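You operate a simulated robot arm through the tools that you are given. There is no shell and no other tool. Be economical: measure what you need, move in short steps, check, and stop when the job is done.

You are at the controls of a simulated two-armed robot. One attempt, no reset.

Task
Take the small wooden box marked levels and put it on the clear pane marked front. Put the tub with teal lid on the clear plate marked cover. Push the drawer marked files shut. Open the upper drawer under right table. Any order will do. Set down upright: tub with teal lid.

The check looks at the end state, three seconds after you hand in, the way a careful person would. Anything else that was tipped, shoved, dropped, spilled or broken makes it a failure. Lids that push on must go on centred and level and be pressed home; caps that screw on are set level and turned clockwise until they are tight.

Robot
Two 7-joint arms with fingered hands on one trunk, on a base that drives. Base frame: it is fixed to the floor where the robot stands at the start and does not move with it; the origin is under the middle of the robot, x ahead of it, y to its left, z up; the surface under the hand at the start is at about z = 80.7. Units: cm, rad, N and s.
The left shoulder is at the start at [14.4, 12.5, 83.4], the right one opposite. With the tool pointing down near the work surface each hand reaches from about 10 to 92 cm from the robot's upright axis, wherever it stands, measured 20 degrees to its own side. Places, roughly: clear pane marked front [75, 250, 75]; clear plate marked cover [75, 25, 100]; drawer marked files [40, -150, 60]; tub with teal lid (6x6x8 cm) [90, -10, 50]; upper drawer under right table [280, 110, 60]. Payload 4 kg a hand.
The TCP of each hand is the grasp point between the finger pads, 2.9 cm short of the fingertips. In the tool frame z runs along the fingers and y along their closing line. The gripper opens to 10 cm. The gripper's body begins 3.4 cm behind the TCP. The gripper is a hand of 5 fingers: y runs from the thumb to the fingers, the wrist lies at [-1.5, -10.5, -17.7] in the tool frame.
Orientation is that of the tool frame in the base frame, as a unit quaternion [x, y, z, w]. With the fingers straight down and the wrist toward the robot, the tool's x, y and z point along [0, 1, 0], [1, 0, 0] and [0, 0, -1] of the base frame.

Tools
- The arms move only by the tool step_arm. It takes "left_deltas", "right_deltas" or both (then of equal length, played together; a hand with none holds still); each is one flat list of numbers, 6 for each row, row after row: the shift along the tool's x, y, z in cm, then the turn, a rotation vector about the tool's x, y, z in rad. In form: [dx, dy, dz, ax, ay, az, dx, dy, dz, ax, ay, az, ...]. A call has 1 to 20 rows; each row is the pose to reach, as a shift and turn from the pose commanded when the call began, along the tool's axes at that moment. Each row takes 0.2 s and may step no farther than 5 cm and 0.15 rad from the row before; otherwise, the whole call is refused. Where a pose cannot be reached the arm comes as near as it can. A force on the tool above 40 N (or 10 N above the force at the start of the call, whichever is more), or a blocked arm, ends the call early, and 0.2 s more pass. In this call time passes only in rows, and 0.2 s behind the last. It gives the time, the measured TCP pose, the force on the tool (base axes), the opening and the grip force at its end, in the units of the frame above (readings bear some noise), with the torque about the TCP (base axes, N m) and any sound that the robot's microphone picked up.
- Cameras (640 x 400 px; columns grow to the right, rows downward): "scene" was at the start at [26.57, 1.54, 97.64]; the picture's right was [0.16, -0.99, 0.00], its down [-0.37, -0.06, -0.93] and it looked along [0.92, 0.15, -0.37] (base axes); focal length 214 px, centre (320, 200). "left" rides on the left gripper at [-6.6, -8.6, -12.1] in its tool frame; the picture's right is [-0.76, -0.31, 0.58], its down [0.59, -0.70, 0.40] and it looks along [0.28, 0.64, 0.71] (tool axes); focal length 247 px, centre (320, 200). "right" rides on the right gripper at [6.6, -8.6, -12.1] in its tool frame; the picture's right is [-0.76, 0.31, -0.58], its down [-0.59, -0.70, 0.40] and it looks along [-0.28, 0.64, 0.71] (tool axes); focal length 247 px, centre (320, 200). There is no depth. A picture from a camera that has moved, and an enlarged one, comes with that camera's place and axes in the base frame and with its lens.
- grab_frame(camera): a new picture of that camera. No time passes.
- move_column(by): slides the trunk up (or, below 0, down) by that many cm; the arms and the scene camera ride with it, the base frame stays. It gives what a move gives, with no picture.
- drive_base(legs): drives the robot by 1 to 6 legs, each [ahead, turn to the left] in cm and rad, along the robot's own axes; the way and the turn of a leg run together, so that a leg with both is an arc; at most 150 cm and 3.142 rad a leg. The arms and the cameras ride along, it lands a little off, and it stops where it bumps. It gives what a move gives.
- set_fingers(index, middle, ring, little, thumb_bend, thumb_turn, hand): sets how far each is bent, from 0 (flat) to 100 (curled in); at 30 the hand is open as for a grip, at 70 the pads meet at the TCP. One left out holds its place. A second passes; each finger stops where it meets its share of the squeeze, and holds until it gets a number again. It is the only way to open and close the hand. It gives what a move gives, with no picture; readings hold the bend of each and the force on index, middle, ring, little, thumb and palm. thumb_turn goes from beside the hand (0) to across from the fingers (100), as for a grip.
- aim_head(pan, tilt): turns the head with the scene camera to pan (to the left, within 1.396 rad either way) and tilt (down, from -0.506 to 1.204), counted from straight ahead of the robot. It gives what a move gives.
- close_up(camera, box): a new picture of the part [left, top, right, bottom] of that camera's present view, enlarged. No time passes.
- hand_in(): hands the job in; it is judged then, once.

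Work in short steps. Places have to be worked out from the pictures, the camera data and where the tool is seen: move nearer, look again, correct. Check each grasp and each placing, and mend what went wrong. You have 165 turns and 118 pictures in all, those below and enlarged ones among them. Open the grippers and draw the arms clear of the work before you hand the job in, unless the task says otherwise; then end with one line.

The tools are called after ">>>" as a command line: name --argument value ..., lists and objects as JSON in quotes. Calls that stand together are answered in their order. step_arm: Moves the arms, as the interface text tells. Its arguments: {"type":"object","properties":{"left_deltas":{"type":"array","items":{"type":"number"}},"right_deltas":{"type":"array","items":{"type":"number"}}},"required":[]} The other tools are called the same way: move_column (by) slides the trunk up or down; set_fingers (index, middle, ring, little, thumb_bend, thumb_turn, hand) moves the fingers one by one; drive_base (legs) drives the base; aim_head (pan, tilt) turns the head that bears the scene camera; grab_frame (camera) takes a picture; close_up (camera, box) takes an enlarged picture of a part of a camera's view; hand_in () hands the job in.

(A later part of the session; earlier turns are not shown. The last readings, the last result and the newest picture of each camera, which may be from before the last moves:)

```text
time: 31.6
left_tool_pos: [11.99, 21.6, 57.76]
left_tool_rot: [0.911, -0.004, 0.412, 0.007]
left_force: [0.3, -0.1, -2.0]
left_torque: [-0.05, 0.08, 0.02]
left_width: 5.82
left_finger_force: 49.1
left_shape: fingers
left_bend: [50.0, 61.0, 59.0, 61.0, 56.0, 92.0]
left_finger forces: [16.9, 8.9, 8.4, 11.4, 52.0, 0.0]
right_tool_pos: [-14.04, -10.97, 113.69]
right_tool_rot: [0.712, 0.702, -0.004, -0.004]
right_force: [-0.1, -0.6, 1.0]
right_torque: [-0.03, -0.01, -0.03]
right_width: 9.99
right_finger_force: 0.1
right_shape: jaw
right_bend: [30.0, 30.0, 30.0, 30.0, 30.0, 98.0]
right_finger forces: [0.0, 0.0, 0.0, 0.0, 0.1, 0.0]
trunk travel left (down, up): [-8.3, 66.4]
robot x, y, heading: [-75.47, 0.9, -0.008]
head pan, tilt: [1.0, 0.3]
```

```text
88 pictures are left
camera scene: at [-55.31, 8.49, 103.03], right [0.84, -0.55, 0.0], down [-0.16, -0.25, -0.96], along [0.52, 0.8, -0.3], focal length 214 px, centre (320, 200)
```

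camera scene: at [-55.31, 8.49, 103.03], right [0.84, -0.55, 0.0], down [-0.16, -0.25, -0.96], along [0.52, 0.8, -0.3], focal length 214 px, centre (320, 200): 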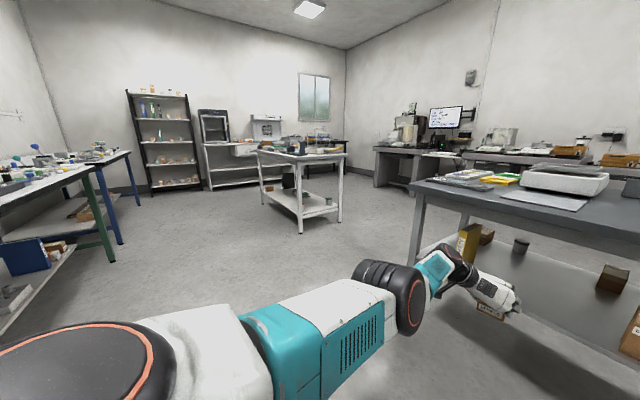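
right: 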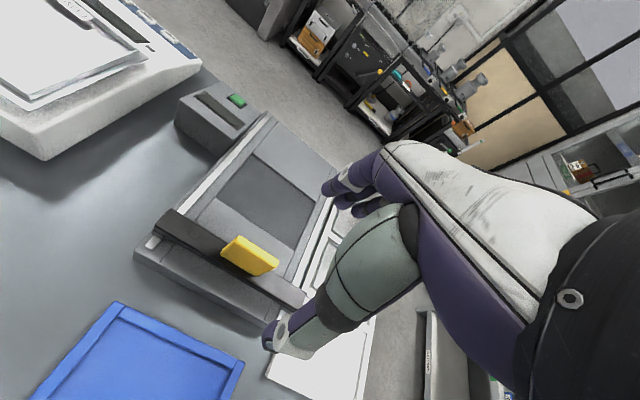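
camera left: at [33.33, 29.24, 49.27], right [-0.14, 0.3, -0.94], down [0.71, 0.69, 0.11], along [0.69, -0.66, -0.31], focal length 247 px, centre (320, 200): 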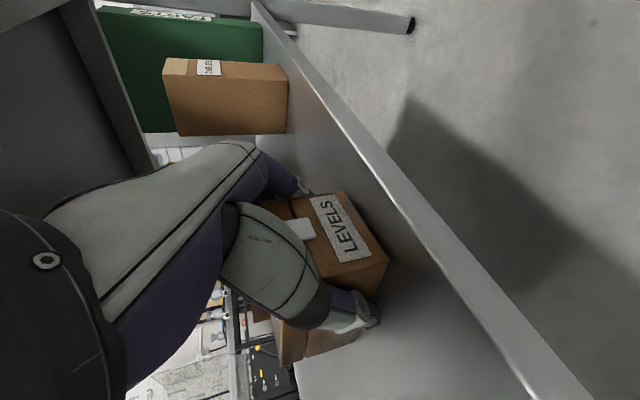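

There's a bench behind, so I stopped there. The white side table at about [68, 245] must hold the "front" pane; zoom in on it.

>>> close_up --camera "scene" --box '[240, 130, 360, 240]'

```text
3.64 times, centred on (300, 185) of scene
camera zoom: at [-55.31, 8.49, 103.03], right [0.84, -0.55, 0.0], down [-0.16, -0.25, -0.96], along [0.52, 0.8, -0.3], focal length 780 px, centre (393, 254)
```

zoom: 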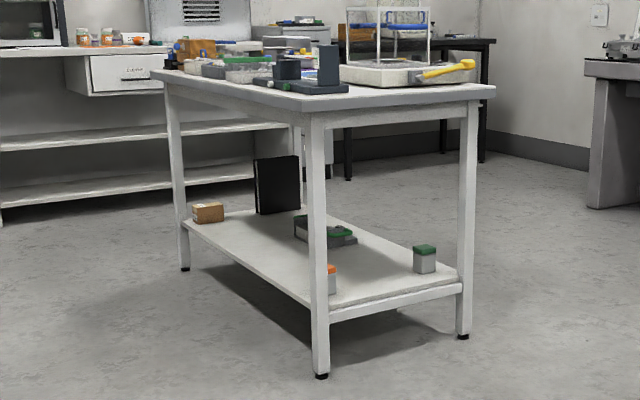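

I drive out into the open floor toward the white table: forward 15, turn left, ahead 120.

>>> drive_base --legs '[[15, 0], [0, 1.25], [120, 0]]'

>>> aim_head --pan -0.5 --tilt 0.3

>>> grab_frame --camera "scene"

```text
time: 42.0
left_tool_pos: [-17.01, 208.31, 57.72]
left_tool_rot: [0.733, 0.54, 0.335, -0.241]
left_force: [-1.1, 0.1, -1.4]
left_torque: [-0.09, 0.0, -0.01]
left_width: 5.8
left_finger_force: 45.6
left_shape: fingers
left_bend: [50.0, 61.0, 60.0, 61.0, 56.0, 92.0]
left_finger forces: [15.4, 8.8, 8.0, 10.7, 48.6, 0.1]
right_tool_pos: [6.66, 173.89, 113.78]
right_tool_rot: [0.152, 0.988, -0.005, -0.001]
right_force: [0.7, 0.5, 0.3]
right_torque: [-0.03, -0.03, -0.01]
right_width: 9.98
right_finger_force: 0.1
right_shape: jaw
right_bend: [30.0, 30.0, 30.0, 30.0, 30.0, 98.0]
right_finger forces: [0.1, 0.1, 0.0, 0.0, 0.1, 0.1]
trunk travel left (down, up): [-8.3, 66.4]
robot x, y, heading: [-22.57, 118.23, 1.273]
head pan, tilt: [1.0, 0.3]
```

```text
time: 43.6
left_tool_pos: [-16.95, 208.35, 57.71]
left_tool_rot: [0.734, 0.54, 0.334, -0.241]
left_force: [0.0, -0.3, -2.5]
left_torque: [-0.08, 0.01, 0.02]
left_width: 5.83
left_finger_force: 45.6
left_shape: fingers
left_bend: [50.0, 61.0, 60.0, 61.0, 56.0, 92.0]
left_finger forces: [15.3, 8.8, 8.2, 10.6, 48.7, 0.1]
right_tool_pos: [6.64, 173.91, 113.86]
right_tool_rot: [0.152, 0.988, -0.005, 0.0]
right_force: [-0.3, 0.2, -0.5]
right_torque: [0.03, 0.01, 0.0]
right_width: 9.98
right_finger_force: 0.0
right_shape: jaw
right_bend: [30.0, 30.0, 30.0, 30.0, 30.0, 98.0]
right_finger forces: [0.1, 0.0, 0.1, 0.1, 0.0, 0.0]
trunk travel left (down, up): [-8.3, 66.4]
robot x, y, heading: [-22.6, 118.29, 1.263]
head pan, tilt: [-0.499, 0.3]
```

```text
86 pictures are left
camera scene: at [-11.2, 139.37, 103.03], right [0.69, -0.72, 0.0], down [-0.21, -0.21, -0.96], along [0.69, 0.66, -0.3], focal length 214 px, centre (320, 200)
```

scene: 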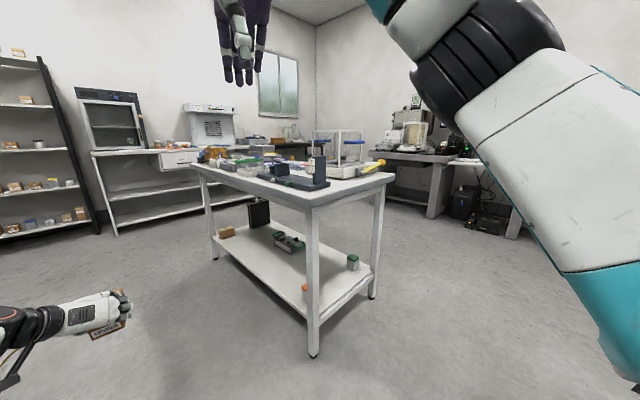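

I zoom in on the table top to find the "front" pane.

>>> close_up --camera "scene" --box '[180, 110, 420, 220]'

```text
2.67 times, centred on (300, 165) of scene
camera zoom: at [-11.2, 139.37, 103.03], right [0.69, -0.72, 0.0], down [-0.21, -0.21, -0.96], along [0.69, 0.66, -0.3], focal length 572 px, centre (373, 293)
```

zoom: 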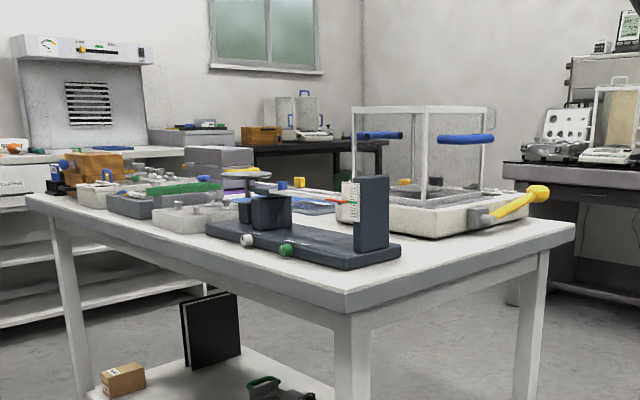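

Table top is at z≈79. I raise the trunk 40 cm to look at the table top from above.

>>> move_column --by 45

>>> aim_head --pan -0.5 --tilt 0.5

>>> close_up --camera "scene" --box '[180, 100, 440, 260]'

```text
refused: 45 is not a number from -40 to 40
```

```text
time: 44.3
left_tool_pos: [-16.94, 208.32, 57.63]
left_tool_rot: [0.733, 0.54, 0.335, -0.241]
left_force: [-0.1, 0.6, -2.0]
left_torque: [-0.06, -0.01, 0.04]
left_width: 5.82
left_finger_force: 45.5
left_shape: fingers
left_bend: [50.0, 61.0, 60.0, 61.0, 56.0, 92.0]
left_finger forces: [15.5, 8.8, 8.1, 10.7, 48.5, 0.0]
right_tool_pos: [6.65, 173.88, 113.74]
right_tool_rot: [0.152, 0.988, -0.005, -0.001]
right_force: [0.5, -0.3, -0.5]
right_torque: [0.01, 0.02, 0.01]
right_width: 9.97
right_finger_force: 0.1
right_shape: jaw
right_bend: [30.0, 30.0, 30.0, 30.0, 30.0, 98.0]
right_finger forces: [0.0, 0.0, 0.0, 0.1, 0.0, 0.1]
trunk travel left (down, up): [-8.3, 66.4]
robot x, y, heading: [-22.36, 117.98, 1.264]
head pan, tilt: [-0.499, 0.499]
```

```text
2.46 times, centred on (310, 180) of scene
camera zoom: at [-11.37, 139.2, 101.2], right [0.69, -0.72, 0.0], down [-0.34, -0.33, -0.88], along [0.63, 0.61, -0.48], focal length 528 px, centre (345, 249)
```

zoom: 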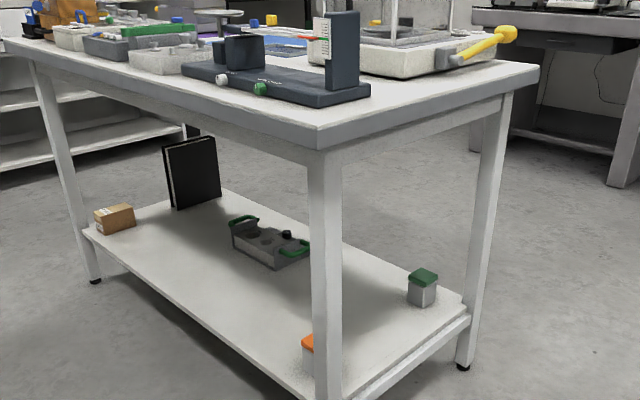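

Limit is 40 per call; I raise 40.

>>> move_column --by 40

>>> close_up --camera "scene" --box '[180, 130, 440, 290]'

```text
time: 48.2
left_tool_pos: [-18.16, 204.38, 124.64]
left_tool_rot: [0.669, 0.49, 0.453, -0.328]
left_force: [-0.2, 0.6, -2.4]
left_torque: [-0.07, -0.02, 0.03]
left_width: 5.8
left_finger_force: 46.3
left_shape: fingers
left_bend: [50.0, 61.0, 60.0, 61.0, 56.0, 92.0]
left_finger forces: [15.3, 8.8, 8.1, 10.6, 48.5, 0.0]
right_tool_pos: [6.74, 173.84, 153.86]
right_tool_rot: [0.153, 0.988, -0.006, -0.001]
right_force: [0.4, -0.4, -0.5]
right_torque: [0.03, -0.01, 0.01]
right_width: 9.98
right_finger_force: 0.1
right_shape: jaw
right_bend: [30.0, 30.0, 30.0, 30.0, 30.0, 98.0]
right_finger forces: [0.0, 0.1, 0.1, 0.0, 0.0, 0.1]
trunk travel left (down, up): [-48.3, 26.4]
robot x, y, heading: [-22.54, 118.14, 1.264]
head pan, tilt: [-0.499, 0.499]
```

```text
2.46 times, centred on (310, 210) of scene
camera zoom: at [-14.91, 127.98, 142.46], right [0.69, -0.72, 0.0], down [-0.34, -0.33, -0.88], along [0.63, 0.61, -0.48], focal length 528 px, centre (345, 175)
```

zoom: 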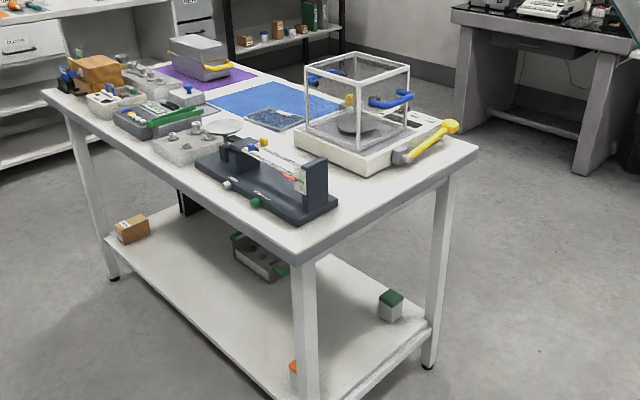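

I look closer at the middle of the table, where a glassy plate lies near the blue mat.

>>> close_up --camera "scene" --box '[250, 150, 370, 220]'

```text
5.33 times, centred on (310, 185) of scene
camera zoom: at [-14.91, 127.98, 142.46], right [0.69, -0.72, 0.0], down [-0.34, -0.33, -0.88], along [0.63, 0.61, -0.48], focal length 1144 px, centre (373, 280)
```

zoom: 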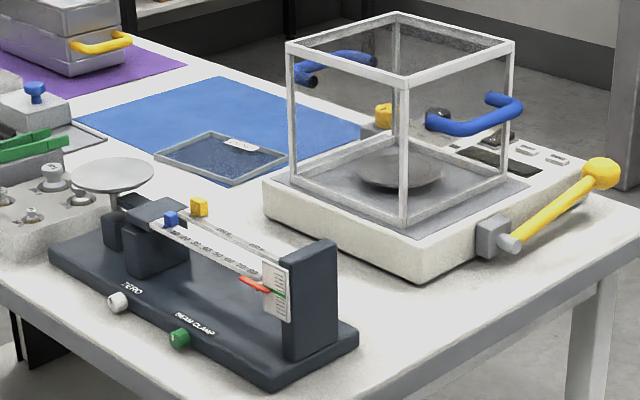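

The "front" pane is the rimmed clear plate by the blue mat, centre ≈ [79.5, 249.5]. I drive to about [-12, 262] and face the table (+x), hand held high at z≈124.

>>> drive_base --legs '[[0, 0.24], [145, 0], [0, -1.5]]'

>>> aim_head --pan 0 --tilt 0.75

>>> grab_frame --camera "scene"

```text
time: 59.9
left_tool_pos: [65.85, 290.23, 124.7]
left_tool_rot: [0.828, 0.029, 0.559, -0.015]
left_force: [-0.5, -0.2, -2.6]
left_torque: [-0.03, 0.07, 0.0]
left_width: 5.78
left_finger_force: 42.5
left_shape: fingers
left_bend: [50.0, 61.0, 60.0, 61.0, 56.0, 92.0]
left_finger forces: [13.6, 8.5, 7.8, 9.9, 45.0, 0.0]
right_tool_pos: [46.42, 255.95, 153.72]
right_tool_rot: [0.684, 0.73, -0.003, -0.003]
right_force: [-0.7, -0.1, -0.8]
right_torque: [-0.01, -0.02, -0.02]
right_width: 9.97
right_finger_force: 0.2
right_shape: jaw
right_bend: [30.0, 30.0, 30.0, 30.0, 30.0, 98.0]
right_finger forces: [0.0, 0.0, 0.1, 0.0, 0.0, 0.0]
trunk travel left (down, up): [-48.3, 26.4]
robot x, y, heading: [-15.88, 263.43, 0.066]
head pan, tilt: [-0.499, 0.499]
```

```text
time: 60.9
left_tool_pos: [65.72, 290.26, 124.87]
left_tool_rot: [0.829, 0.028, 0.559, -0.015]
left_force: [-0.4, 0.6, -1.8]
left_torque: [-0.02, 0.04, 0.02]
left_width: 5.79
left_finger_force: 42.2
left_shape: fingers
left_bend: [50.0, 61.0, 60.0, 61.0, 56.0, 92.0]
left_finger forces: [13.6, 8.5, 7.8, 10.1, 44.9, 0.0]
right_tool_pos: [46.37, 256.08, 153.85]
right_tool_rot: [0.683, 0.731, -0.003, -0.003]
right_force: [-0.5, 0.2, -0.1]
right_torque: [-0.01, 0.02, -0.01]
right_width: 9.96
right_finger_force: 0.0
right_shape: jaw
right_bend: [30.0, 30.0, 30.0, 30.0, 30.0, 98.0]
right_finger forces: [0.0, 0.0, 0.0, 0.1, 0.0, 0.0]
trunk travel left (down, up): [-48.3, 26.4]
robot x, y, heading: [-16.35, 262.79, 0.065]
head pan, tilt: [0.0, 0.75]
```

```text
81 pictures are left
camera scene: at [-4.25, 263.88, 140.27], right [0.07, -1.0, 0.0], down [-0.68, -0.04, -0.73], along [0.73, 0.05, -0.68], focal length 214 px, centre (320, 200)
```

scene: 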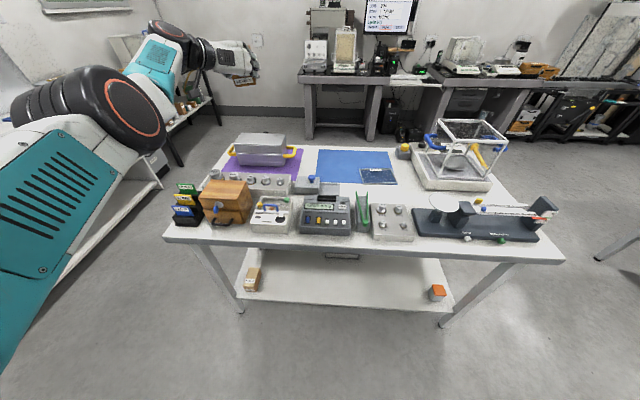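

Good overview. I zoom on the pane to measure it.

>>> close_up --camera "scene" --box '[330, 110, 530, 250]'

```text
2.86 times, centred on (430, 180) of scene
camera zoom: at [-4.25, 263.88, 140.27], right [0.07, -1.0, 0.0], down [-0.68, -0.04, -0.73], along [0.73, 0.05, -0.68], focal length 613 px, centre (6, 257)
```

zoom: 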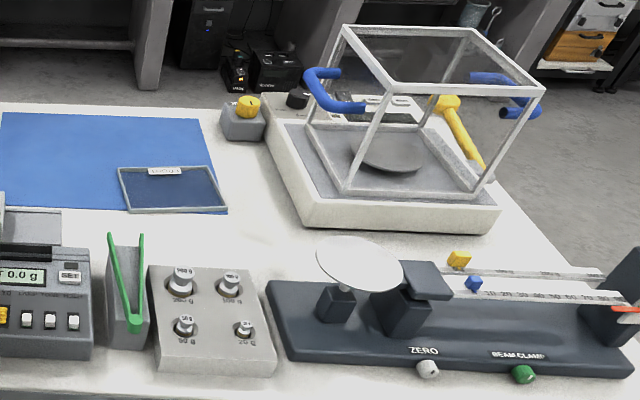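

The pane triangulates to about [75, 243, 82]. I re-pose the hand in free air above the table's height so the box's long side will lie along y and its pitch is back to level.

>>> step_arm --left_deltas '[-0.38, 1.3, -0.92, 0.1144, -0.0305, -0.0769, -0.76, 2.6, -1.84, 0.2288, -0.061, -0.1538, -1.15, 3.9, -2.75, 0.3432, -0.0915, -0.2307, -1.53, 5.2, -3.67, 0.4576, -0.122, -0.3076, -1.9, 6.5, -4.6, 0.572, -0.1525, -0.3845, -2.29, 7.8, -5.5, 0.6864, -0.183, -0.4614, -2.67, 9.1, -6.4, 0.8008, -0.2135, -0.5383, -3.05, 10.4, -7.35, 0.9152, -0.244, -0.6152, -3.44, 11.7, -8.3, 1.0296, -0.2745, -0.6921, -3.8, 13, -9.2, 1.144, -0.305, -0.769, -4.2, 14.3, -10.1, 1.258, -0.335, -0.846]'

>>> grab_frame --camera "scene"

```text
time: 63.3
left_tool_pos: [55.79, 275.11, 125.09]
left_tool_rot: [0.657, 0.656, 0.263, -0.263]
left_force: [0.4, -0.3, -2.0]
left_torque: [0.01, -0.06, -0.01]
left_width: 5.77
left_finger_force: 40.7
left_shape: fingers
left_bend: [50.0, 61.0, 61.0, 62.0, 56.0, 92.0]
left_finger forces: [13.0, 8.2, 7.6, 9.4, 42.7, 0.0]
right_tool_pos: [46.29, 255.92, 153.95]
right_tool_rot: [0.684, 0.73, -0.004, -0.004]
right_force: [-0.5, 0.1, 0.2]
right_torque: [0.01, 0.0, 0.03]
right_width: 9.97
right_finger_force: 0.1
right_shape: jaw
right_bend: [30.0, 30.0, 30.0, 30.0, 30.0, 98.0]
right_finger forces: [0.0, 0.1, 0.0, 0.1, 0.0, 0.0]
trunk travel left (down, up): [-48.3, 26.4]
robot x, y, heading: [-16.14, 262.98, 0.07]
head pan, tilt: [0.0, 0.75]
```

```text
79 pictures are left
camera scene: at [-4.29, 263.78, 140.28], right [0.07, -1.0, 0.0], down [-0.68, -0.04, -0.73], along [0.73, 0.05, -0.68], focal length 214 px, centre (320, 200)
```

scene: 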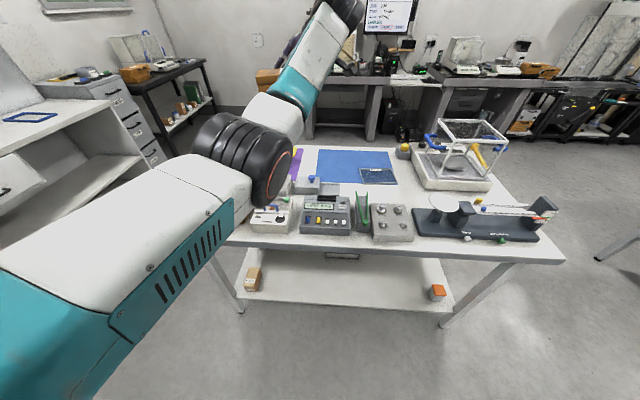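

Pose reached. Box stays in hand. I move over the pane at z≈115.

>>> step_arm --left_deltas '[-3.3, 2.1, -1.6, 0, 0, 0, -6.6, 4.3, -3.3, 0, 0, 0, -9.9, 6.4, -4.9, 0, 0, 0, -13.2, 8.5, -6.5, 0, 0, 0, -16.6, 10.7, -8.2, 0, 0, 0, -19.9, 12.8, -9.8, 0, 0, 0, -23.2, 14.9, -11.4, 0, 0, 0, -26.5, 17.1, -13.1, 0, 0, 0, -29.8, 19.2, -14.7, 0, 0, 0]'

>>> grab_frame --camera "scene"

>>> grab_frame --camera "left"

```text
time: 65.3
left_tool_pos: [53.73, 262.61, 116.05]
left_tool_rot: [0.657, 0.656, 0.262, -0.264]
left_force: [0.5, 0.3, -2.3]
left_torque: [-0.05, -0.04, 0.01]
left_width: 5.77
left_finger_force: 40.2
left_shape: fingers
left_bend: [50.0, 62.0, 62.0, 62.0, 56.0, 91.0]
left_finger forces: [13.0, 8.0, 7.7, 9.2, 41.9, 0.0]
left hand out of reach, approached as far as the arm can: row 1, 2, 3, 4, 5, 6, 7, 8, 9
right_tool_pos: [46.34, 256.27, 153.88]
right_tool_rot: [0.684, 0.73, -0.004, -0.002]
right_force: [-0.5, 0.0, -0.9]
right_torque: [0.0, 0.01, -0.01]
right_width: 9.99
right_finger_force: 0.1
right_shape: jaw
right_bend: [30.0, 30.0, 30.0, 30.0, 30.0, 98.0]
right_finger forces: [0.0, 0.0, 0.0, 0.1, 0.0, 0.0]
trunk travel left (down, up): [-48.3, 26.4]
robot x, y, heading: [-15.91, 263.29, 0.065]
head pan, tilt: [0.0, 0.75]
```

```text
78 pictures are left
camera scene: at [-4.24, 264.02, 140.27], right [0.07, -1.0, 0.0], down [-0.68, -0.05, -0.73], along [0.73, 0.05, -0.68], focal length 214 px, centre (320, 200)
```

scene: 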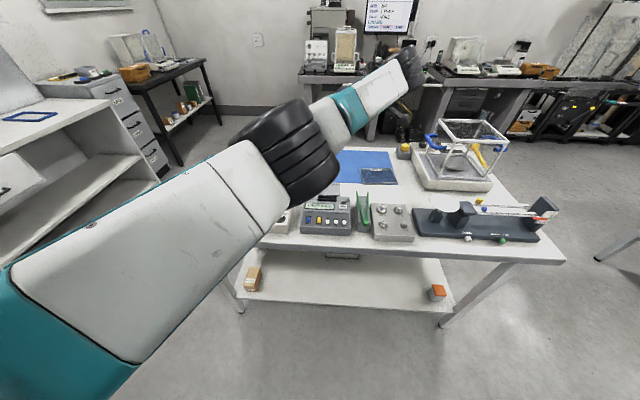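

```text
77 pictures are left
camera left: at [45.29, 249.53, 120.2], right [-0.31, -0.15, -0.94], down [-0.7, 0.7, 0.12], along [0.64, 0.7, -0.32], focal length 247 px, centre (320, 200)
```

left: 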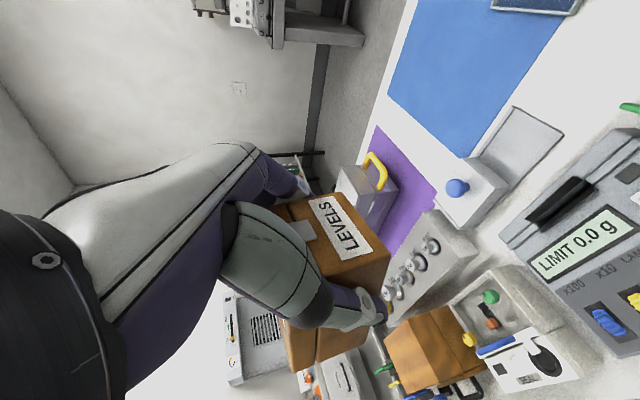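

This posture can't reach that far right from here; the base must move. I bring the hand back to the good relative pose first.

>>> step_arm --left_deltas '[3.9, 0.5, 1, 0, 0, 0, 7.8, 1, 2, 0, 0, 0, 11.7, 1.5, 3, 0, 0, 0, 15.65, 2, 3.9, 0, 0, 0]'

```text
time: 66.3
left_tool_pos: [54.99, 275.63, 124.17]
left_tool_rot: [0.657, 0.656, 0.263, -0.263]
left_force: [0.4, 0.1, -2.0]
left_torque: [-0.04, -0.05, -0.01]
left_width: 5.76
left_finger_force: 39.9
left_shape: fingers
left_bend: [50.0, 62.0, 62.0, 62.0, 56.0, 91.0]
left_finger forces: [13.0, 7.9, 7.6, 9.1, 41.5, 0.0]
right_tool_pos: [46.41, 256.18, 153.87]
right_tool_rot: [0.683, 0.73, -0.003, -0.003]
right_force: [-0.1, -0.2, 1.0]
right_torque: [-0.02, 0.0, 0.0]
right_width: 9.99
right_finger_force: 0.0
right_shape: jaw
right_bend: [30.0, 30.0, 30.0, 30.0, 30.0, 98.0]
right_finger forces: [0.0, 0.1, 0.1, 0.1, 0.0, 0.0]
trunk travel left (down, up): [-48.3, 26.4]
robot x, y, heading: [-16.18, 263.28, 0.065]
head pan, tilt: [0.0, 0.75]
```

Hand is back. I raise the trunk 10 for clearance and drive to about [2, 230] facing +x.

>>> move_column --by 8

>>> drive_base --legs '[[0, -1.14], [38, 0], [0, 1.075]]'

>>> grab_frame --camera "scene"

>>> grab_frame --camera "left"

```text
time: 67.4
left_tool_pos: [54.9, 275.36, 132.25]
left_tool_rot: [0.657, 0.655, 0.263, -0.264]
left_force: [0.3, -0.9, -2.6]
left_torque: [-0.05, 0.0, -0.01]
left_width: 5.79
left_finger_force: 39.9
left_shape: fingers
left_bend: [50.0, 62.0, 62.0, 62.0, 56.0, 91.0]
left_finger forces: [13.0, 7.9, 7.7, 9.0, 41.5, 0.0]
right_tool_pos: [46.56, 256.04, 161.84]
right_tool_rot: [0.683, 0.73, -0.004, -0.004]
right_force: [-0.4, 1.0, -0.4]
right_torque: [0.01, 0.05, 0.01]
right_width: 9.99
right_finger_force: 0.0
right_shape: jaw
right_bend: [30.0, 30.0, 30.0, 30.0, 30.0, 98.0]
right_finger forces: [0.0, 0.1, 0.1, 0.0, 0.0, 0.1]
trunk travel left (down, up): [-56.3, 18.4]
robot x, y, heading: [-15.62, 263.12, 0.062]
head pan, tilt: [0.0, 0.75]
```

```text
time: 75.6
left_tool_pos: [73.04, 236.22, 132.39]
left_tool_rot: [0.68, 0.631, 0.273, -0.253]
left_force: [-0.5, 0.0, -2.0]
left_torque: [-0.04, -0.04, -0.02]
left_width: 5.67
left_finger_force: 36.2
left_shape: fingers
left_bend: [51.0, 62.0, 62.0, 63.0, 56.0, 91.0]
left_finger forces: [12.0, 7.5, 7.0, 8.2, 37.8, 0.0]
right_tool_pos: [63.29, 217.56, 161.8]
right_tool_rot: [0.71, 0.705, -0.003, -0.003]
right_force: [-0.1, 0.4, -0.7]
right_torque: [-0.02, -0.01, -0.03]
right_width: 10.01
right_finger_force: 0.0
right_shape: jaw
right_bend: [30.0, 30.0, 30.0, 30.0, 30.0, 98.0]
right_finger forces: [0.0, 0.1, 0.0, 0.1, 0.1, 0.1]
trunk travel left (down, up): [-56.3, 18.4]
robot x, y, heading: [1.49, 229.04, -0.006]
head pan, tilt: [0.0, 0.75]
```

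```text
76 pictures are left
camera scene: at [12.61, 229.19, 148.32], right [-0.01, -1.0, 0.0], down [-0.68, 0.0, -0.73], along [0.73, 0.0, -0.68], focal length 214 px, centre (320, 200)
```

scene: 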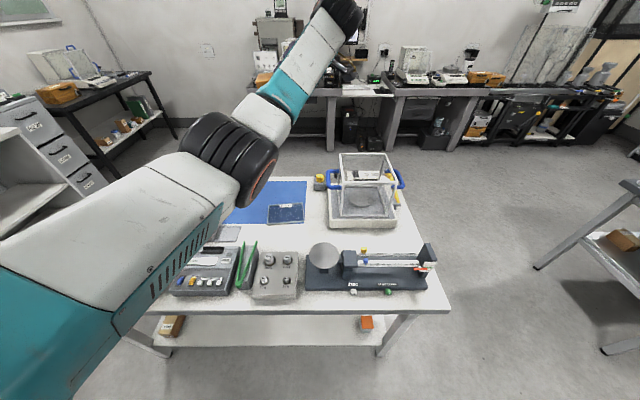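

```text
75 pictures are left
camera left: at [63.63, 223.91, 136.49], right [-0.32, -0.13, -0.94], down [-0.65, 0.75, 0.12], along [0.69, 0.65, -0.32], focal length 247 px, centre (320, 200)
```

left: 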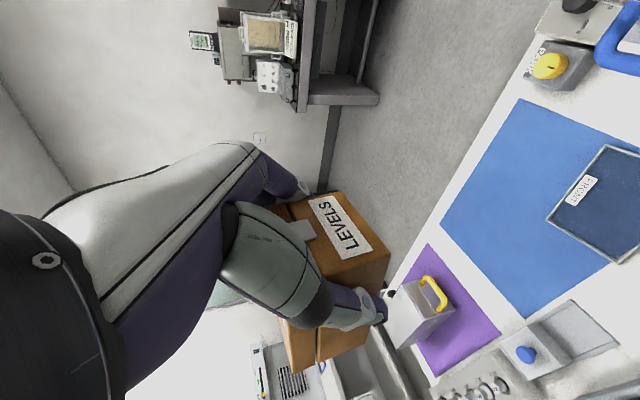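

Pane at about [75, 243.5, 83] from two views. I re-squeeze the grip and lower to z≈100 above it, with a small yaw correction.

>>> set_fingers --hand "left" --index 80 --middle 80 --ring 80 --little 80 --thumb_bend 80

>>> step_arm --left_deltas '[-2.25, 0.2, 3.4, 0.0065, 0, -0.0068, -4.5, 0.4, 6.75, 0.013, 0, -0.0135, -6.75, 0.6, 10.1, 0.0195, 0, -0.02, -9, 0.8, 13.5, 0.026, 0, -0.027, -11.25, 1, 16.9, 0.0325, 0, -0.034, -13.5, 1.2, 20.2, 0.039, 0, -0.04, -15.75, 1.4, 23.6, 0.0455, 0, -0.047, -18, 1.6, 27, 0.052, 0, -0.054]'

>>> grab_frame --camera "left"

>>> grab_frame --camera "scene"

```text
time: 76.6
left_tool_pos: [73.1, 236.33, 132.31]
left_tool_rot: [0.681, 0.631, 0.273, -0.253]
left_force: [0.2, -0.5, -1.8]
left_torque: [-0.1, -0.01, -0.02]
left_width: 5.73
left_finger_force: 47.8
left_shape: fingers
left_bend: [49.0, 63.0, 63.0, 63.0, 58.0, 90.0]
left_finger forces: [15.3, 9.8, 9.6, 11.0, 49.7, 0.0]
right_tool_pos: [63.27, 217.62, 161.83]
right_tool_rot: [0.71, 0.705, -0.003, -0.003]
right_force: [0.3, 0.1, -0.3]
right_torque: [-0.02, -0.02, -0.01]
right_width: 9.97
right_finger_force: 0.1
right_shape: jaw
right_bend: [30.0, 30.0, 30.0, 30.0, 30.0, 98.0]
right_finger forces: [0.0, 0.0, 0.0, 0.1, 0.0, 0.0]
trunk travel left (down, up): [-56.3, 18.4]
robot x, y, heading: [1.45, 229.05, -0.006]
head pan, tilt: [0.0, 0.75]
```

```text
time: 78.4
left_tool_pos: [74.4, 242.43, 101.61]
left_tool_rot: [0.657, 0.656, 0.264, -0.262]
left_force: [0.0, -0.1, -1.5]
left_torque: [-0.06, -0.03, 0.03]
left_width: 5.69
left_finger_force: 46.4
left_shape: fingers
left_bend: [49.0, 63.0, 63.0, 72.0, 58.0, 90.0]
left_finger forces: [14.9, 9.5, 9.6, 10.6, 48.3, 0.0]
left hand out of reach, approached as far as the arm can: row 8
right_tool_pos: [63.17, 217.77, 161.79]
right_tool_rot: [0.71, 0.705, -0.003, -0.003]
right_force: [0.1, 0.2, -0.5]
right_torque: [0.02, 0.02, 0.0]
right_width: 10.0
right_finger_force: 0.1
right_shape: jaw
right_bend: [30.0, 30.0, 30.0, 30.0, 30.0, 98.0]
right_finger forces: [0.0, 0.1, 0.0, 0.1, 0.0, 0.0]
trunk travel left (down, up): [-56.3, 18.4]
robot x, y, heading: [1.69, 229.13, 0.0]
head pan, tilt: [0.0, 0.75]
```

```text
74 pictures are left
camera left: at [65.96, 229.4, 105.8], right [-0.31, -0.15, -0.94], down [-0.7, 0.7, 0.12], along [0.64, 0.69, -0.32], focal length 247 px, centre (320, 200)
```

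left: 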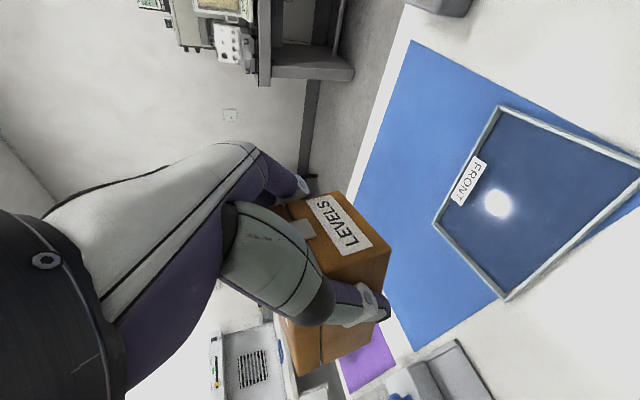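

```text
73 pictures are left
camera scene: at [12.62, 229.26, 148.32], right [-0.01, -1.0, 0.0], down [-0.68, 0.0, -0.73], along [0.73, 0.0, -0.68], focal length 214 px, centre (320, 200)
```

scene: 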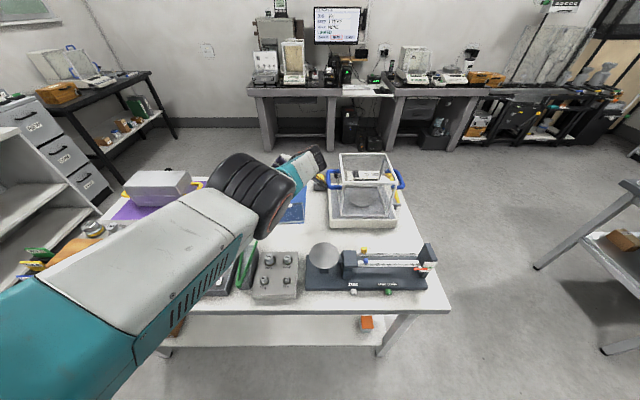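

Pane centre refined to ≈[76, 243.9]. Small arm correction, then lower the trunk most of the way.

>>> step_arm --left_deltas '[-0.3, 1.6, -0.3, 0, 0, 0]'

>>> move_column --by -10

>>> grab_frame --camera "left"

>>> grab_frame --camera "scene"

```text
time: 78.8
left_tool_pos: [74.56, 242.42, 101.67]
left_tool_rot: [0.656, 0.656, 0.263, -0.263]
left_force: [-0.1, 0.2, -1.4]
left_torque: [-0.02, -0.04, -0.03]
left_width: 5.72
left_finger_force: 46.8
left_shape: fingers
left_bend: [49.0, 63.0, 63.0, 72.0, 58.0, 90.0]
left_finger forces: [14.9, 9.4, 9.4, 10.4, 48.4, 0.0]
left hand out of reach, approached as far as the arm can: row 1
right_tool_pos: [63.25, 217.56, 161.88]
right_tool_rot: [0.71, 0.704, -0.003, -0.003]
right_force: [-0.4, -0.2, 0.5]
right_torque: [-0.01, 0.01, -0.01]
right_width: 9.96
right_finger_force: 0.0
right_shape: jaw
right_bend: [30.0, 30.0, 30.0, 30.0, 30.0, 98.0]
right_finger forces: [0.1, 0.0, 0.0, 0.0, 0.1, 0.0]
trunk travel left (down, up): [-56.3, 18.4]
robot x, y, heading: [1.4, 229.32, -0.005]
head pan, tilt: [0.0, 0.75]
```

```text
time: 80.2
left_tool_pos: [74.36, 242.4, 90.49]
left_tool_rot: [0.658, 0.655, 0.256, -0.269]
left_force: [-0.1, 0.1, -2.9]
left_torque: [-0.08, 0.02, 0.02]
left_width: 5.73
left_finger_force: 46.3
left_shape: fingers
left_bend: [49.0, 63.0, 63.0, 72.0, 58.0, 90.0]
left_finger forces: [14.9, 9.6, 9.6, 10.4, 48.2, 0.0]
right_tool_pos: [63.11, 217.52, 151.93]
right_tool_rot: [0.711, 0.703, -0.003, -0.004]
right_force: [-0.3, 0.8, 0.1]
right_torque: [0.02, -0.02, 0.02]
right_width: 9.98
right_finger_force: 0.1
right_shape: jaw
right_bend: [30.0, 30.0, 30.0, 30.0, 30.0, 98.0]
right_finger forces: [0.0, 0.1, 0.0, 0.0, 0.0, 0.1]
trunk travel left (down, up): [-46.3, 28.4]
robot x, y, heading: [1.38, 229.27, -0.008]
head pan, tilt: [0.0, 0.75]
```

```text
72 pictures are left
camera left: at [66.1, 229.36, 94.86], right [-0.32, -0.15, -0.93], down [-0.7, 0.7, 0.13], along [0.63, 0.7, -0.33], focal length 247 px, centre (320, 200)
```

left: 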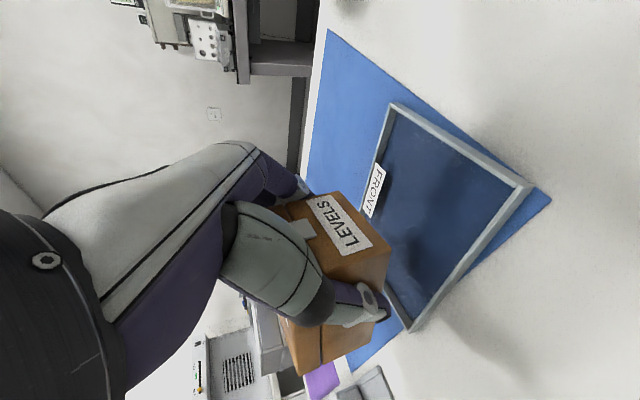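

```text
71 pictures are left
camera scene: at [13.38, 229.17, 138.27], right [-0.01, -1.0, 0.0], down [-0.68, 0.0, -0.73], along [0.73, 0.0, -0.68], focal length 214 px, centre (320, 200)
```

scene: 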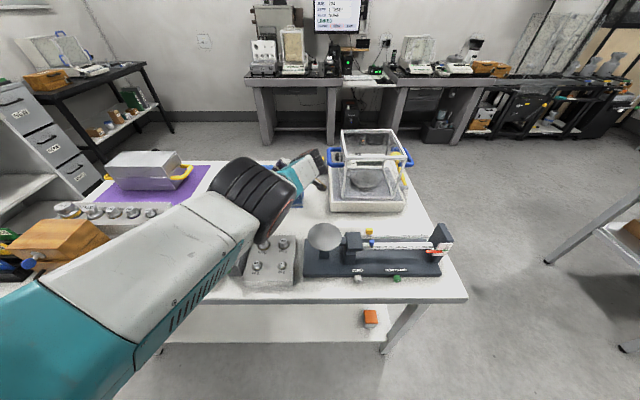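

Pane centre ≈[75.6, 244]; box centre now ≈[74.4, 244.2]. I nudge forward 1.2 and lower slowly.

>>> drive_base --legs '[[1.2, 0]]'

>>> move_column --by -3.5

>>> grab_frame --camera "left"

```text
time: 80.9
left_tool_pos: [75.66, 242.28, 90.53]
left_tool_rot: [0.658, 0.655, 0.256, -0.269]
left_force: [-0.3, 0.2, -2.0]
left_torque: [-0.04, 0.0, -0.01]
left_width: 5.71
left_finger_force: 46.1
left_shape: fingers
left_bend: [49.0, 63.0, 63.0, 72.0, 58.0, 90.0]
left_finger forces: [15.0, 9.5, 9.5, 10.5, 48.1, 0.1]
right_tool_pos: [64.34, 217.55, 151.97]
right_tool_rot: [0.71, 0.705, -0.002, -0.003]
right_force: [-0.2, 0.1, -0.2]
right_torque: [0.0, -0.03, 0.0]
right_width: 9.97
right_finger_force: 0.0
right_shape: jaw
right_bend: [30.0, 30.0, 30.0, 30.0, 30.0, 98.0]
right_finger forces: [0.0, 0.0, 0.0, 0.0, 0.0, 0.0]
trunk travel left (down, up): [-46.3, 28.4]
robot x, y, heading: [2.88, 229.12, -0.008]
head pan, tilt: [0.0, 0.75]
```

```text
time: 81.7
left_tool_pos: [75.92, 242.4, 86.49]
left_tool_rot: [0.659, 0.653, 0.255, -0.272]
left_force: [1.2, -1.6, 2.9]
left_torque: [0.26, 0.24, 0.02]
left_width: 5.7
left_finger_force: 46.8
left_shape: fingers
left_bend: [50.0, 63.0, 63.0, 63.0, 58.0, 91.0]
left_finger forces: [13.9, 10.0, 9.8, 11.7, 49.2, 0.1]
right_tool_pos: [64.33, 217.61, 148.47]
right_tool_rot: [0.709, 0.705, -0.003, -0.002]
right_force: [0.0, 1.1, -0.1]
right_torque: [0.02, -0.02, 0.02]
right_width: 9.98
right_finger_force: 0.1
right_shape: jaw
right_bend: [30.0, 30.0, 30.0, 30.0, 30.0, 98.0]
right_finger forces: [0.1, 0.0, 0.0, 0.0, 0.0, 0.0]
trunk travel left (down, up): [-42.8, 31.9]
robot x, y, heading: [2.31, 228.94, -0.006]
head pan, tilt: [0.0, 0.75]
```

```text
70 pictures are left
camera left: at [67.46, 229.28, 90.94], right [-0.33, -0.15, -0.93], down [-0.7, 0.7, 0.14], along [0.63, 0.7, -0.33], focal length 247 px, centre (320, 200)
```

left: 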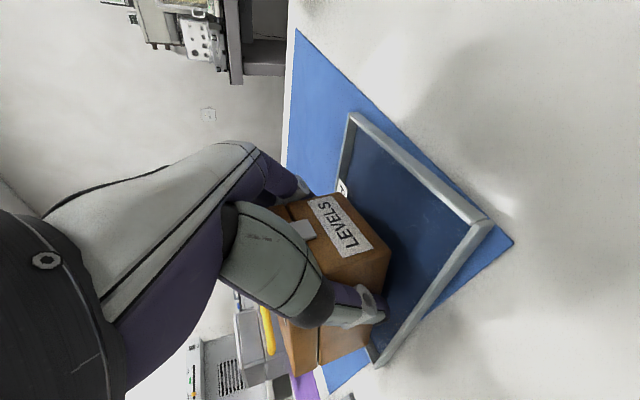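

Light contact at TCP z=86.5; box looks inside the rim. I lower a touch more to confirm firm contact.

>>> move_column --by -0.7

>>> close_up --camera "left" --box '[260, 100, 520, 400]'

```text
time: 82.3
left_tool_pos: [75.89, 242.19, 85.96]
left_tool_rot: [0.658, 0.654, 0.256, -0.273]
left_force: [0.8, -4.8, 13.1]
left_torque: [1.0, 0.42, 0.02]
left_width: 5.7
left_finger_force: 48.7
left_shape: fingers
left_bend: [50.0, 63.0, 63.0, 62.0, 57.0, 92.0]
left_finger forces: [12.2, 9.4, 11.2, 13.4, 52.0, 0.0]
right_tool_pos: [64.25, 217.55, 147.73]
right_tool_rot: [0.709, 0.705, -0.001, -0.002]
right_force: [1.0, 0.4, 0.3]
right_torque: [-0.01, 0.0, -0.01]
right_width: 9.99
right_finger_force: 0.2
right_shape: jaw
right_bend: [30.0, 30.0, 30.0, 30.0, 30.0, 98.0]
right_finger forces: [0.1, 0.1, 0.1, 0.1, 0.1, 0.0]
trunk travel left (down, up): [-42.1, 32.6]
robot x, y, heading: [2.9, 229.12, -0.006]
head pan, tilt: [0.0, 0.75]
```

```text
1.33 times, centred on (390, 250) of left
camera zoom: at [67.51, 229.14, 90.35], right [-0.33, -0.15, -0.93], down [-0.7, 0.7, 0.14], along [0.63, 0.7, -0.33], focal length 329 px, centre (227, 133)
```

zoom: 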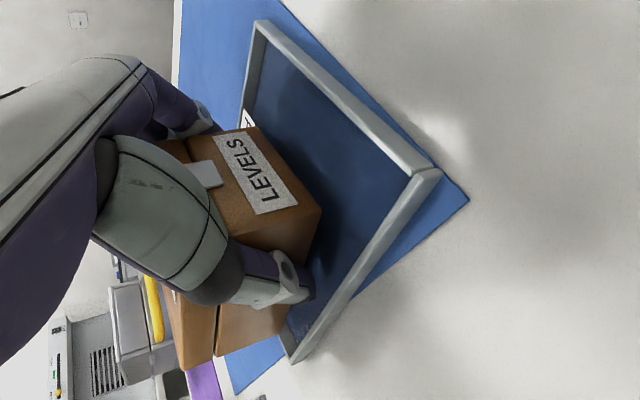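

Contact seems to be at the box's far end (torque). To be sure it isn't on the far rim, I lift 1.2, shift 1 cm toward −y with a slight nose-up pitch, and look.

>>> move_column --by 1.5

>>> step_arm --left_deltas '[-0.5, 0, -0.5, 0, 0.04, 0, -0.8, 0, -0.8, 0, 0.08, 0]'

>>> close_up --camera "left" --box '[260, 100, 520, 400]'

```text
time: 82.9
left_tool_pos: [75.85, 242.33, 86.95]
left_tool_rot: [0.659, 0.653, 0.253, -0.275]
left_force: [0.8, -0.5, -2.0]
left_torque: [-0.06, -0.04, -0.02]
left_width: 5.73
left_finger_force: 44.9
left_shape: fingers
left_bend: [50.0, 63.0, 63.0, 72.0, 58.0, 91.0]
left_finger forces: [14.5, 9.3, 9.1, 10.1, 46.7, 0.1]
right_tool_pos: [64.5, 217.65, 149.22]
right_tool_rot: [0.709, 0.705, -0.004, -0.004]
right_force: [0.4, 0.6, -0.3]
right_torque: [0.03, 0.01, 0.01]
right_width: 9.95
right_finger_force: 0.0
right_shape: jaw
right_bend: [30.0, 30.0, 30.0, 30.0, 30.0, 98.0]
right_finger forces: [0.0, 0.0, 0.0, 0.1, 0.0, 0.1]
trunk travel left (down, up): [-43.6, 31.1]
robot x, y, heading: [2.85, 228.95, -0.008]
head pan, tilt: [0.0, 0.75]
```

```text
time: 83.5
left_tool_pos: [75.0, 241.48, 87.35]
left_tool_rot: [0.647, 0.642, 0.28, -0.301]
left_force: [0.8, -0.8, -1.2]
left_torque: [-0.08, -0.03, -0.01]
left_width: 5.7
left_finger_force: 45.1
left_shape: fingers
left_bend: [50.0, 63.0, 63.0, 72.0, 58.0, 91.0]
left_finger forces: [14.5, 9.2, 9.1, 10.1, 46.6, 0.1]
left hand out of reach, approached as far as the arm can: row 1, 2
right_tool_pos: [64.5, 217.5, 149.25]
right_tool_rot: [0.709, 0.705, -0.003, -0.003]
right_force: [-0.4, -0.3, -1.0]
right_torque: [-0.02, 0.0, 0.0]
right_width: 9.97
right_finger_force: 0.0
right_shape: jaw
right_bend: [30.0, 30.0, 30.0, 30.0, 30.0, 98.0]
right_finger forces: [0.0, 0.1, 0.1, 0.0, 0.0, 0.0]
trunk travel left (down, up): [-43.6, 31.1]
robot x, y, heading: [2.29, 229.41, -0.004]
head pan, tilt: [0.0, 0.75]
```

```text
1.33 times, centred on (390, 250) of left
camera zoom: at [66.68, 228.17, 90.78], right [-0.33, -0.07, -0.94], down [-0.7, 0.69, 0.2], along [0.63, 0.72, -0.28], focal length 329 px, centre (227, 133)
```

zoom: 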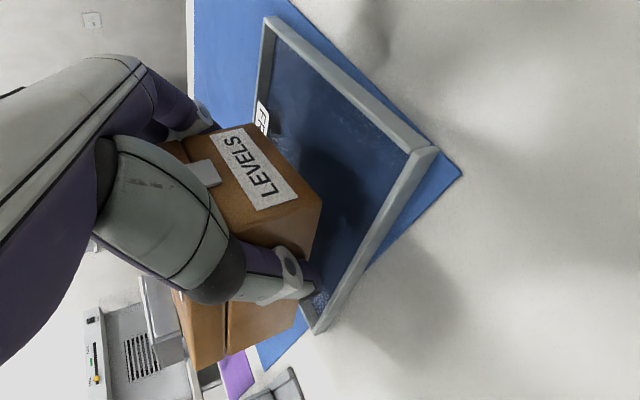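

Now tilted 5° nose-up and 0.9 cm back. Lower again and check the torque.

>>> move_column --by -1.5

>>> close_up --camera "left" --box '[260, 100, 520, 400]'

```text
time: 84.1
left_tool_pos: [74.98, 241.65, 86.06]
left_tool_rot: [0.648, 0.642, 0.281, -0.298]
left_force: [0.8, 0.9, 6.5]
left_torque: [-0.28, 0.2, -0.04]
left_width: 5.72
left_finger_force: 45.5
left_shape: fingers
left_bend: [50.0, 63.0, 63.0, 72.0, 58.0, 91.0]
left_finger forces: [14.2, 9.1, 9.4, 10.9, 45.9, 0.0]
right_tool_pos: [64.26, 217.61, 147.73]
right_tool_rot: [0.71, 0.704, -0.003, -0.002]
right_force: [-0.3, -0.2, 0.3]
right_torque: [-0.01, -0.02, -0.01]
right_width: 9.97
right_finger_force: 0.1
right_shape: jaw
right_bend: [30.0, 30.0, 30.0, 30.0, 30.0, 98.0]
right_finger forces: [0.0, 0.0, 0.0, 0.1, 0.0, 0.1]
trunk travel left (down, up): [-42.1, 32.6]
robot x, y, heading: [2.87, 229.43, -0.01]
head pan, tilt: [0.0, 0.75]
```

```text
1.33 times, centred on (390, 250) of left
camera zoom: at [66.67, 228.29, 89.42], right [-0.33, -0.07, -0.94], down [-0.7, 0.69, 0.19], along [0.63, 0.72, -0.28], focal length 329 px, centre (227, 133)
```

zoom: 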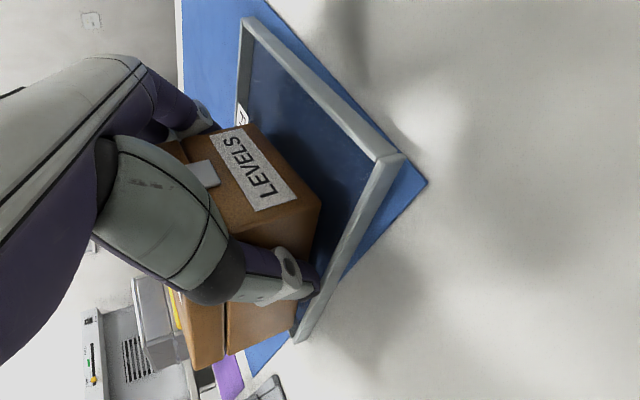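

Now contact is at the near end, so level is in between. I take back half the pitch and then open only a little.

>>> step_arm --left_deltas '[0, 0, 0, 0, -0.035, 0]'

>>> set_fingers --hand "left" --index 42 --middle 50 --ring 50 --little 50 --thumb_bend 48

>>> grab_frame --camera "left"

```text
time: 84.5
left_tool_pos: [75.06, 241.57, 86.07]
left_tool_rot: [0.652, 0.647, 0.269, -0.289]
left_force: [1.2, -0.2, 3.4]
left_torque: [0.38, 0.27, -0.15]
left_width: 5.73
left_finger_force: 47.1
left_shape: fingers
left_bend: [50.0, 63.0, 63.0, 63.0, 58.0, 91.0]
left_finger forces: [13.0, 9.5, 10.6, 12.8, 47.9, 0.0]
right_tool_pos: [64.32, 217.56, 147.67]
right_tool_rot: [0.709, 0.705, -0.003, -0.003]
right_force: [0.3, 0.4, -0.2]
right_torque: [0.01, 0.0, 0.01]
right_width: 9.97
right_finger_force: 0.1
right_shape: jaw
right_bend: [30.0, 30.0, 30.0, 30.0, 30.0, 98.0]
right_finger forces: [0.1, 0.0, 0.1, 0.0, 0.1, 0.1]
trunk travel left (down, up): [-42.1, 32.6]
robot x, y, heading: [2.74, 229.19, -0.008]
head pan, tilt: [0.0, 0.75]
```

```text
time: 85.5
left_tool_pos: [75.03, 241.73, 85.85]
left_tool_rot: [0.652, 0.647, 0.268, -0.289]
left_force: [-0.7, 0.3, -1.9]
left_torque: [0.0, -0.03, -0.01]
left_width: 6.88
left_finger_force: 2.8
left_shape: fingers
left_bend: [41.0, 50.0, 50.0, 50.0, 46.0, 97.0]
left_finger forces: [2.2, 0.4, 0.1, 0.0, 2.7, 0.0]
right_tool_pos: [64.32, 217.56, 147.58]
right_tool_rot: [0.71, 0.705, -0.003, -0.003]
right_force: [-0.5, -0.3, 0.3]
right_torque: [-0.01, 0.02, 0.02]
right_width: 9.98
right_finger_force: 0.1
right_shape: jaw
right_bend: [30.0, 30.0, 30.0, 30.0, 30.0, 98.0]
right_finger forces: [0.0, 0.0, 0.0, 0.0, 0.0, 0.0]
trunk travel left (down, up): [-42.1, 32.6]
robot x, y, heading: [2.17, 229.08, -0.007]
head pan, tilt: [0.0, 0.75]
```

```text
66 pictures are left
camera left: at [66.65, 228.43, 89.76], right [-0.33, -0.11, -0.94], down [-0.7, 0.69, 0.17], along [0.63, 0.71, -0.3], focal length 247 px, centre (320, 200)
```

left: 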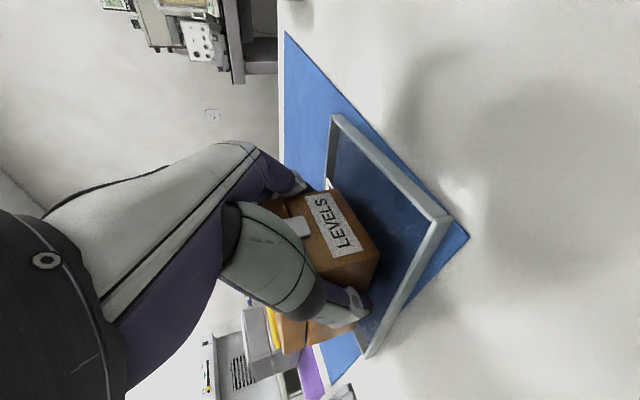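

Box has settled on the pane. I open slightly more so nothing touches, then lift straight along the fingers.

>>> set_fingers --hand "left" --index 34 --middle 40 --ring 40 --little 40 --thumb_bend 40

>>> close_up --camera "left" --box '[260, 100, 520, 400]'

```text
time: 86.5
left_tool_pos: [74.88, 241.58, 85.87]
left_tool_rot: [0.653, 0.647, 0.269, -0.288]
left_force: [0.1, -0.4, -0.7]
left_torque: [0.01, 0.01, 0.01]
left_width: 8.13
left_finger_force: 0.1
left_shape: fingers
left_bend: [34.0, 40.0, 40.0, 40.0, 40.0, 97.0]
left_finger forces: [0.0, 0.0, 0.0, 0.0, 0.0, 0.0]
right_tool_pos: [64.37, 217.59, 147.68]
right_tool_rot: [0.71, 0.705, -0.003, -0.004]
right_force: [0.6, 0.4, 0.3]
right_torque: [-0.02, -0.01, -0.05]
right_width: 10.0
right_finger_force: 0.0
right_shape: jaw
right_bend: [30.0, 30.0, 30.0, 30.0, 30.0, 98.0]
right_finger forces: [0.0, 0.1, 0.0, 0.1, 0.0, 0.0]
trunk travel left (down, up): [-42.1, 32.6]
robot x, y, heading: [2.71, 229.23, -0.005]
head pan, tilt: [0.0, 0.75]
```

```text
1.33 times, centred on (390, 250) of left
camera zoom: at [66.65, 228.41, 89.79], right [-0.33, -0.11, -0.94], down [-0.7, 0.69, 0.17], along [0.63, 0.71, -0.3], focal length 329 px, centre (227, 133)
```

zoom: 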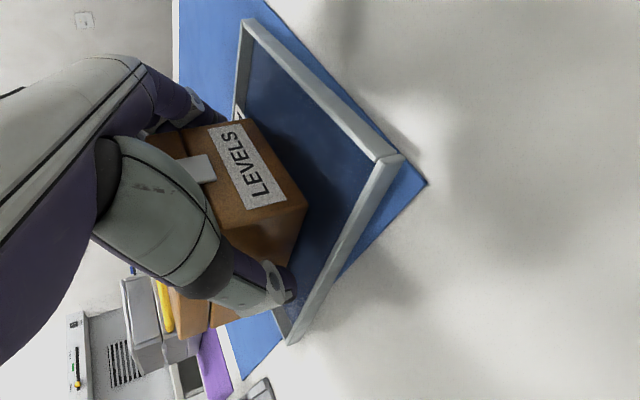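

Fingers are free of the box. Raise the trunk 20 cm and look back.

>>> move_column --by 20

>>> grab_frame --camera "left"

```text
time: 88.7
left_tool_pos: [75.14, 241.62, 107.63]
left_tool_rot: [0.649, 0.651, 0.277, -0.279]
left_force: [0.1, -0.6, 0.2]
left_torque: [0.0, 0.02, -0.04]
left_width: 8.13
left_finger_force: 0.0
left_shape: fingers
left_bend: [34.0, 40.0, 40.0, 40.0, 40.0, 97.0]
left_finger forces: [0.0, 0.1, 0.1, 0.0, 0.1, 0.1]
right_tool_pos: [64.45, 217.6, 167.68]
right_tool_rot: [0.709, 0.705, -0.003, -0.003]
right_force: [-0.6, 0.1, 0.1]
right_torque: [-0.03, 0.0, -0.01]
right_width: 9.97
right_finger_force: 0.0
right_shape: jaw
right_bend: [30.0, 30.0, 30.0, 30.0, 30.0, 98.0]
right_finger forces: [0.0, 0.0, 0.0, 0.0, 0.0, 0.1]
trunk travel left (down, up): [-62.1, 12.6]
robot x, y, heading: [2.69, 229.09, -0.003]
head pan, tilt: [0.0, 0.75]
```

```text
64 pictures are left
camera left: at [66.66, 228.42, 111.33], right [-0.31, -0.11, -0.94], down [-0.71, 0.69, 0.15], along [0.64, 0.71, -0.29], focal length 247 px, centre (320, 200)
```

left: 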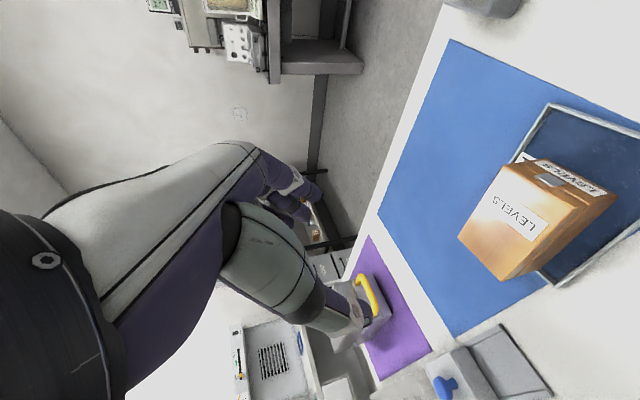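

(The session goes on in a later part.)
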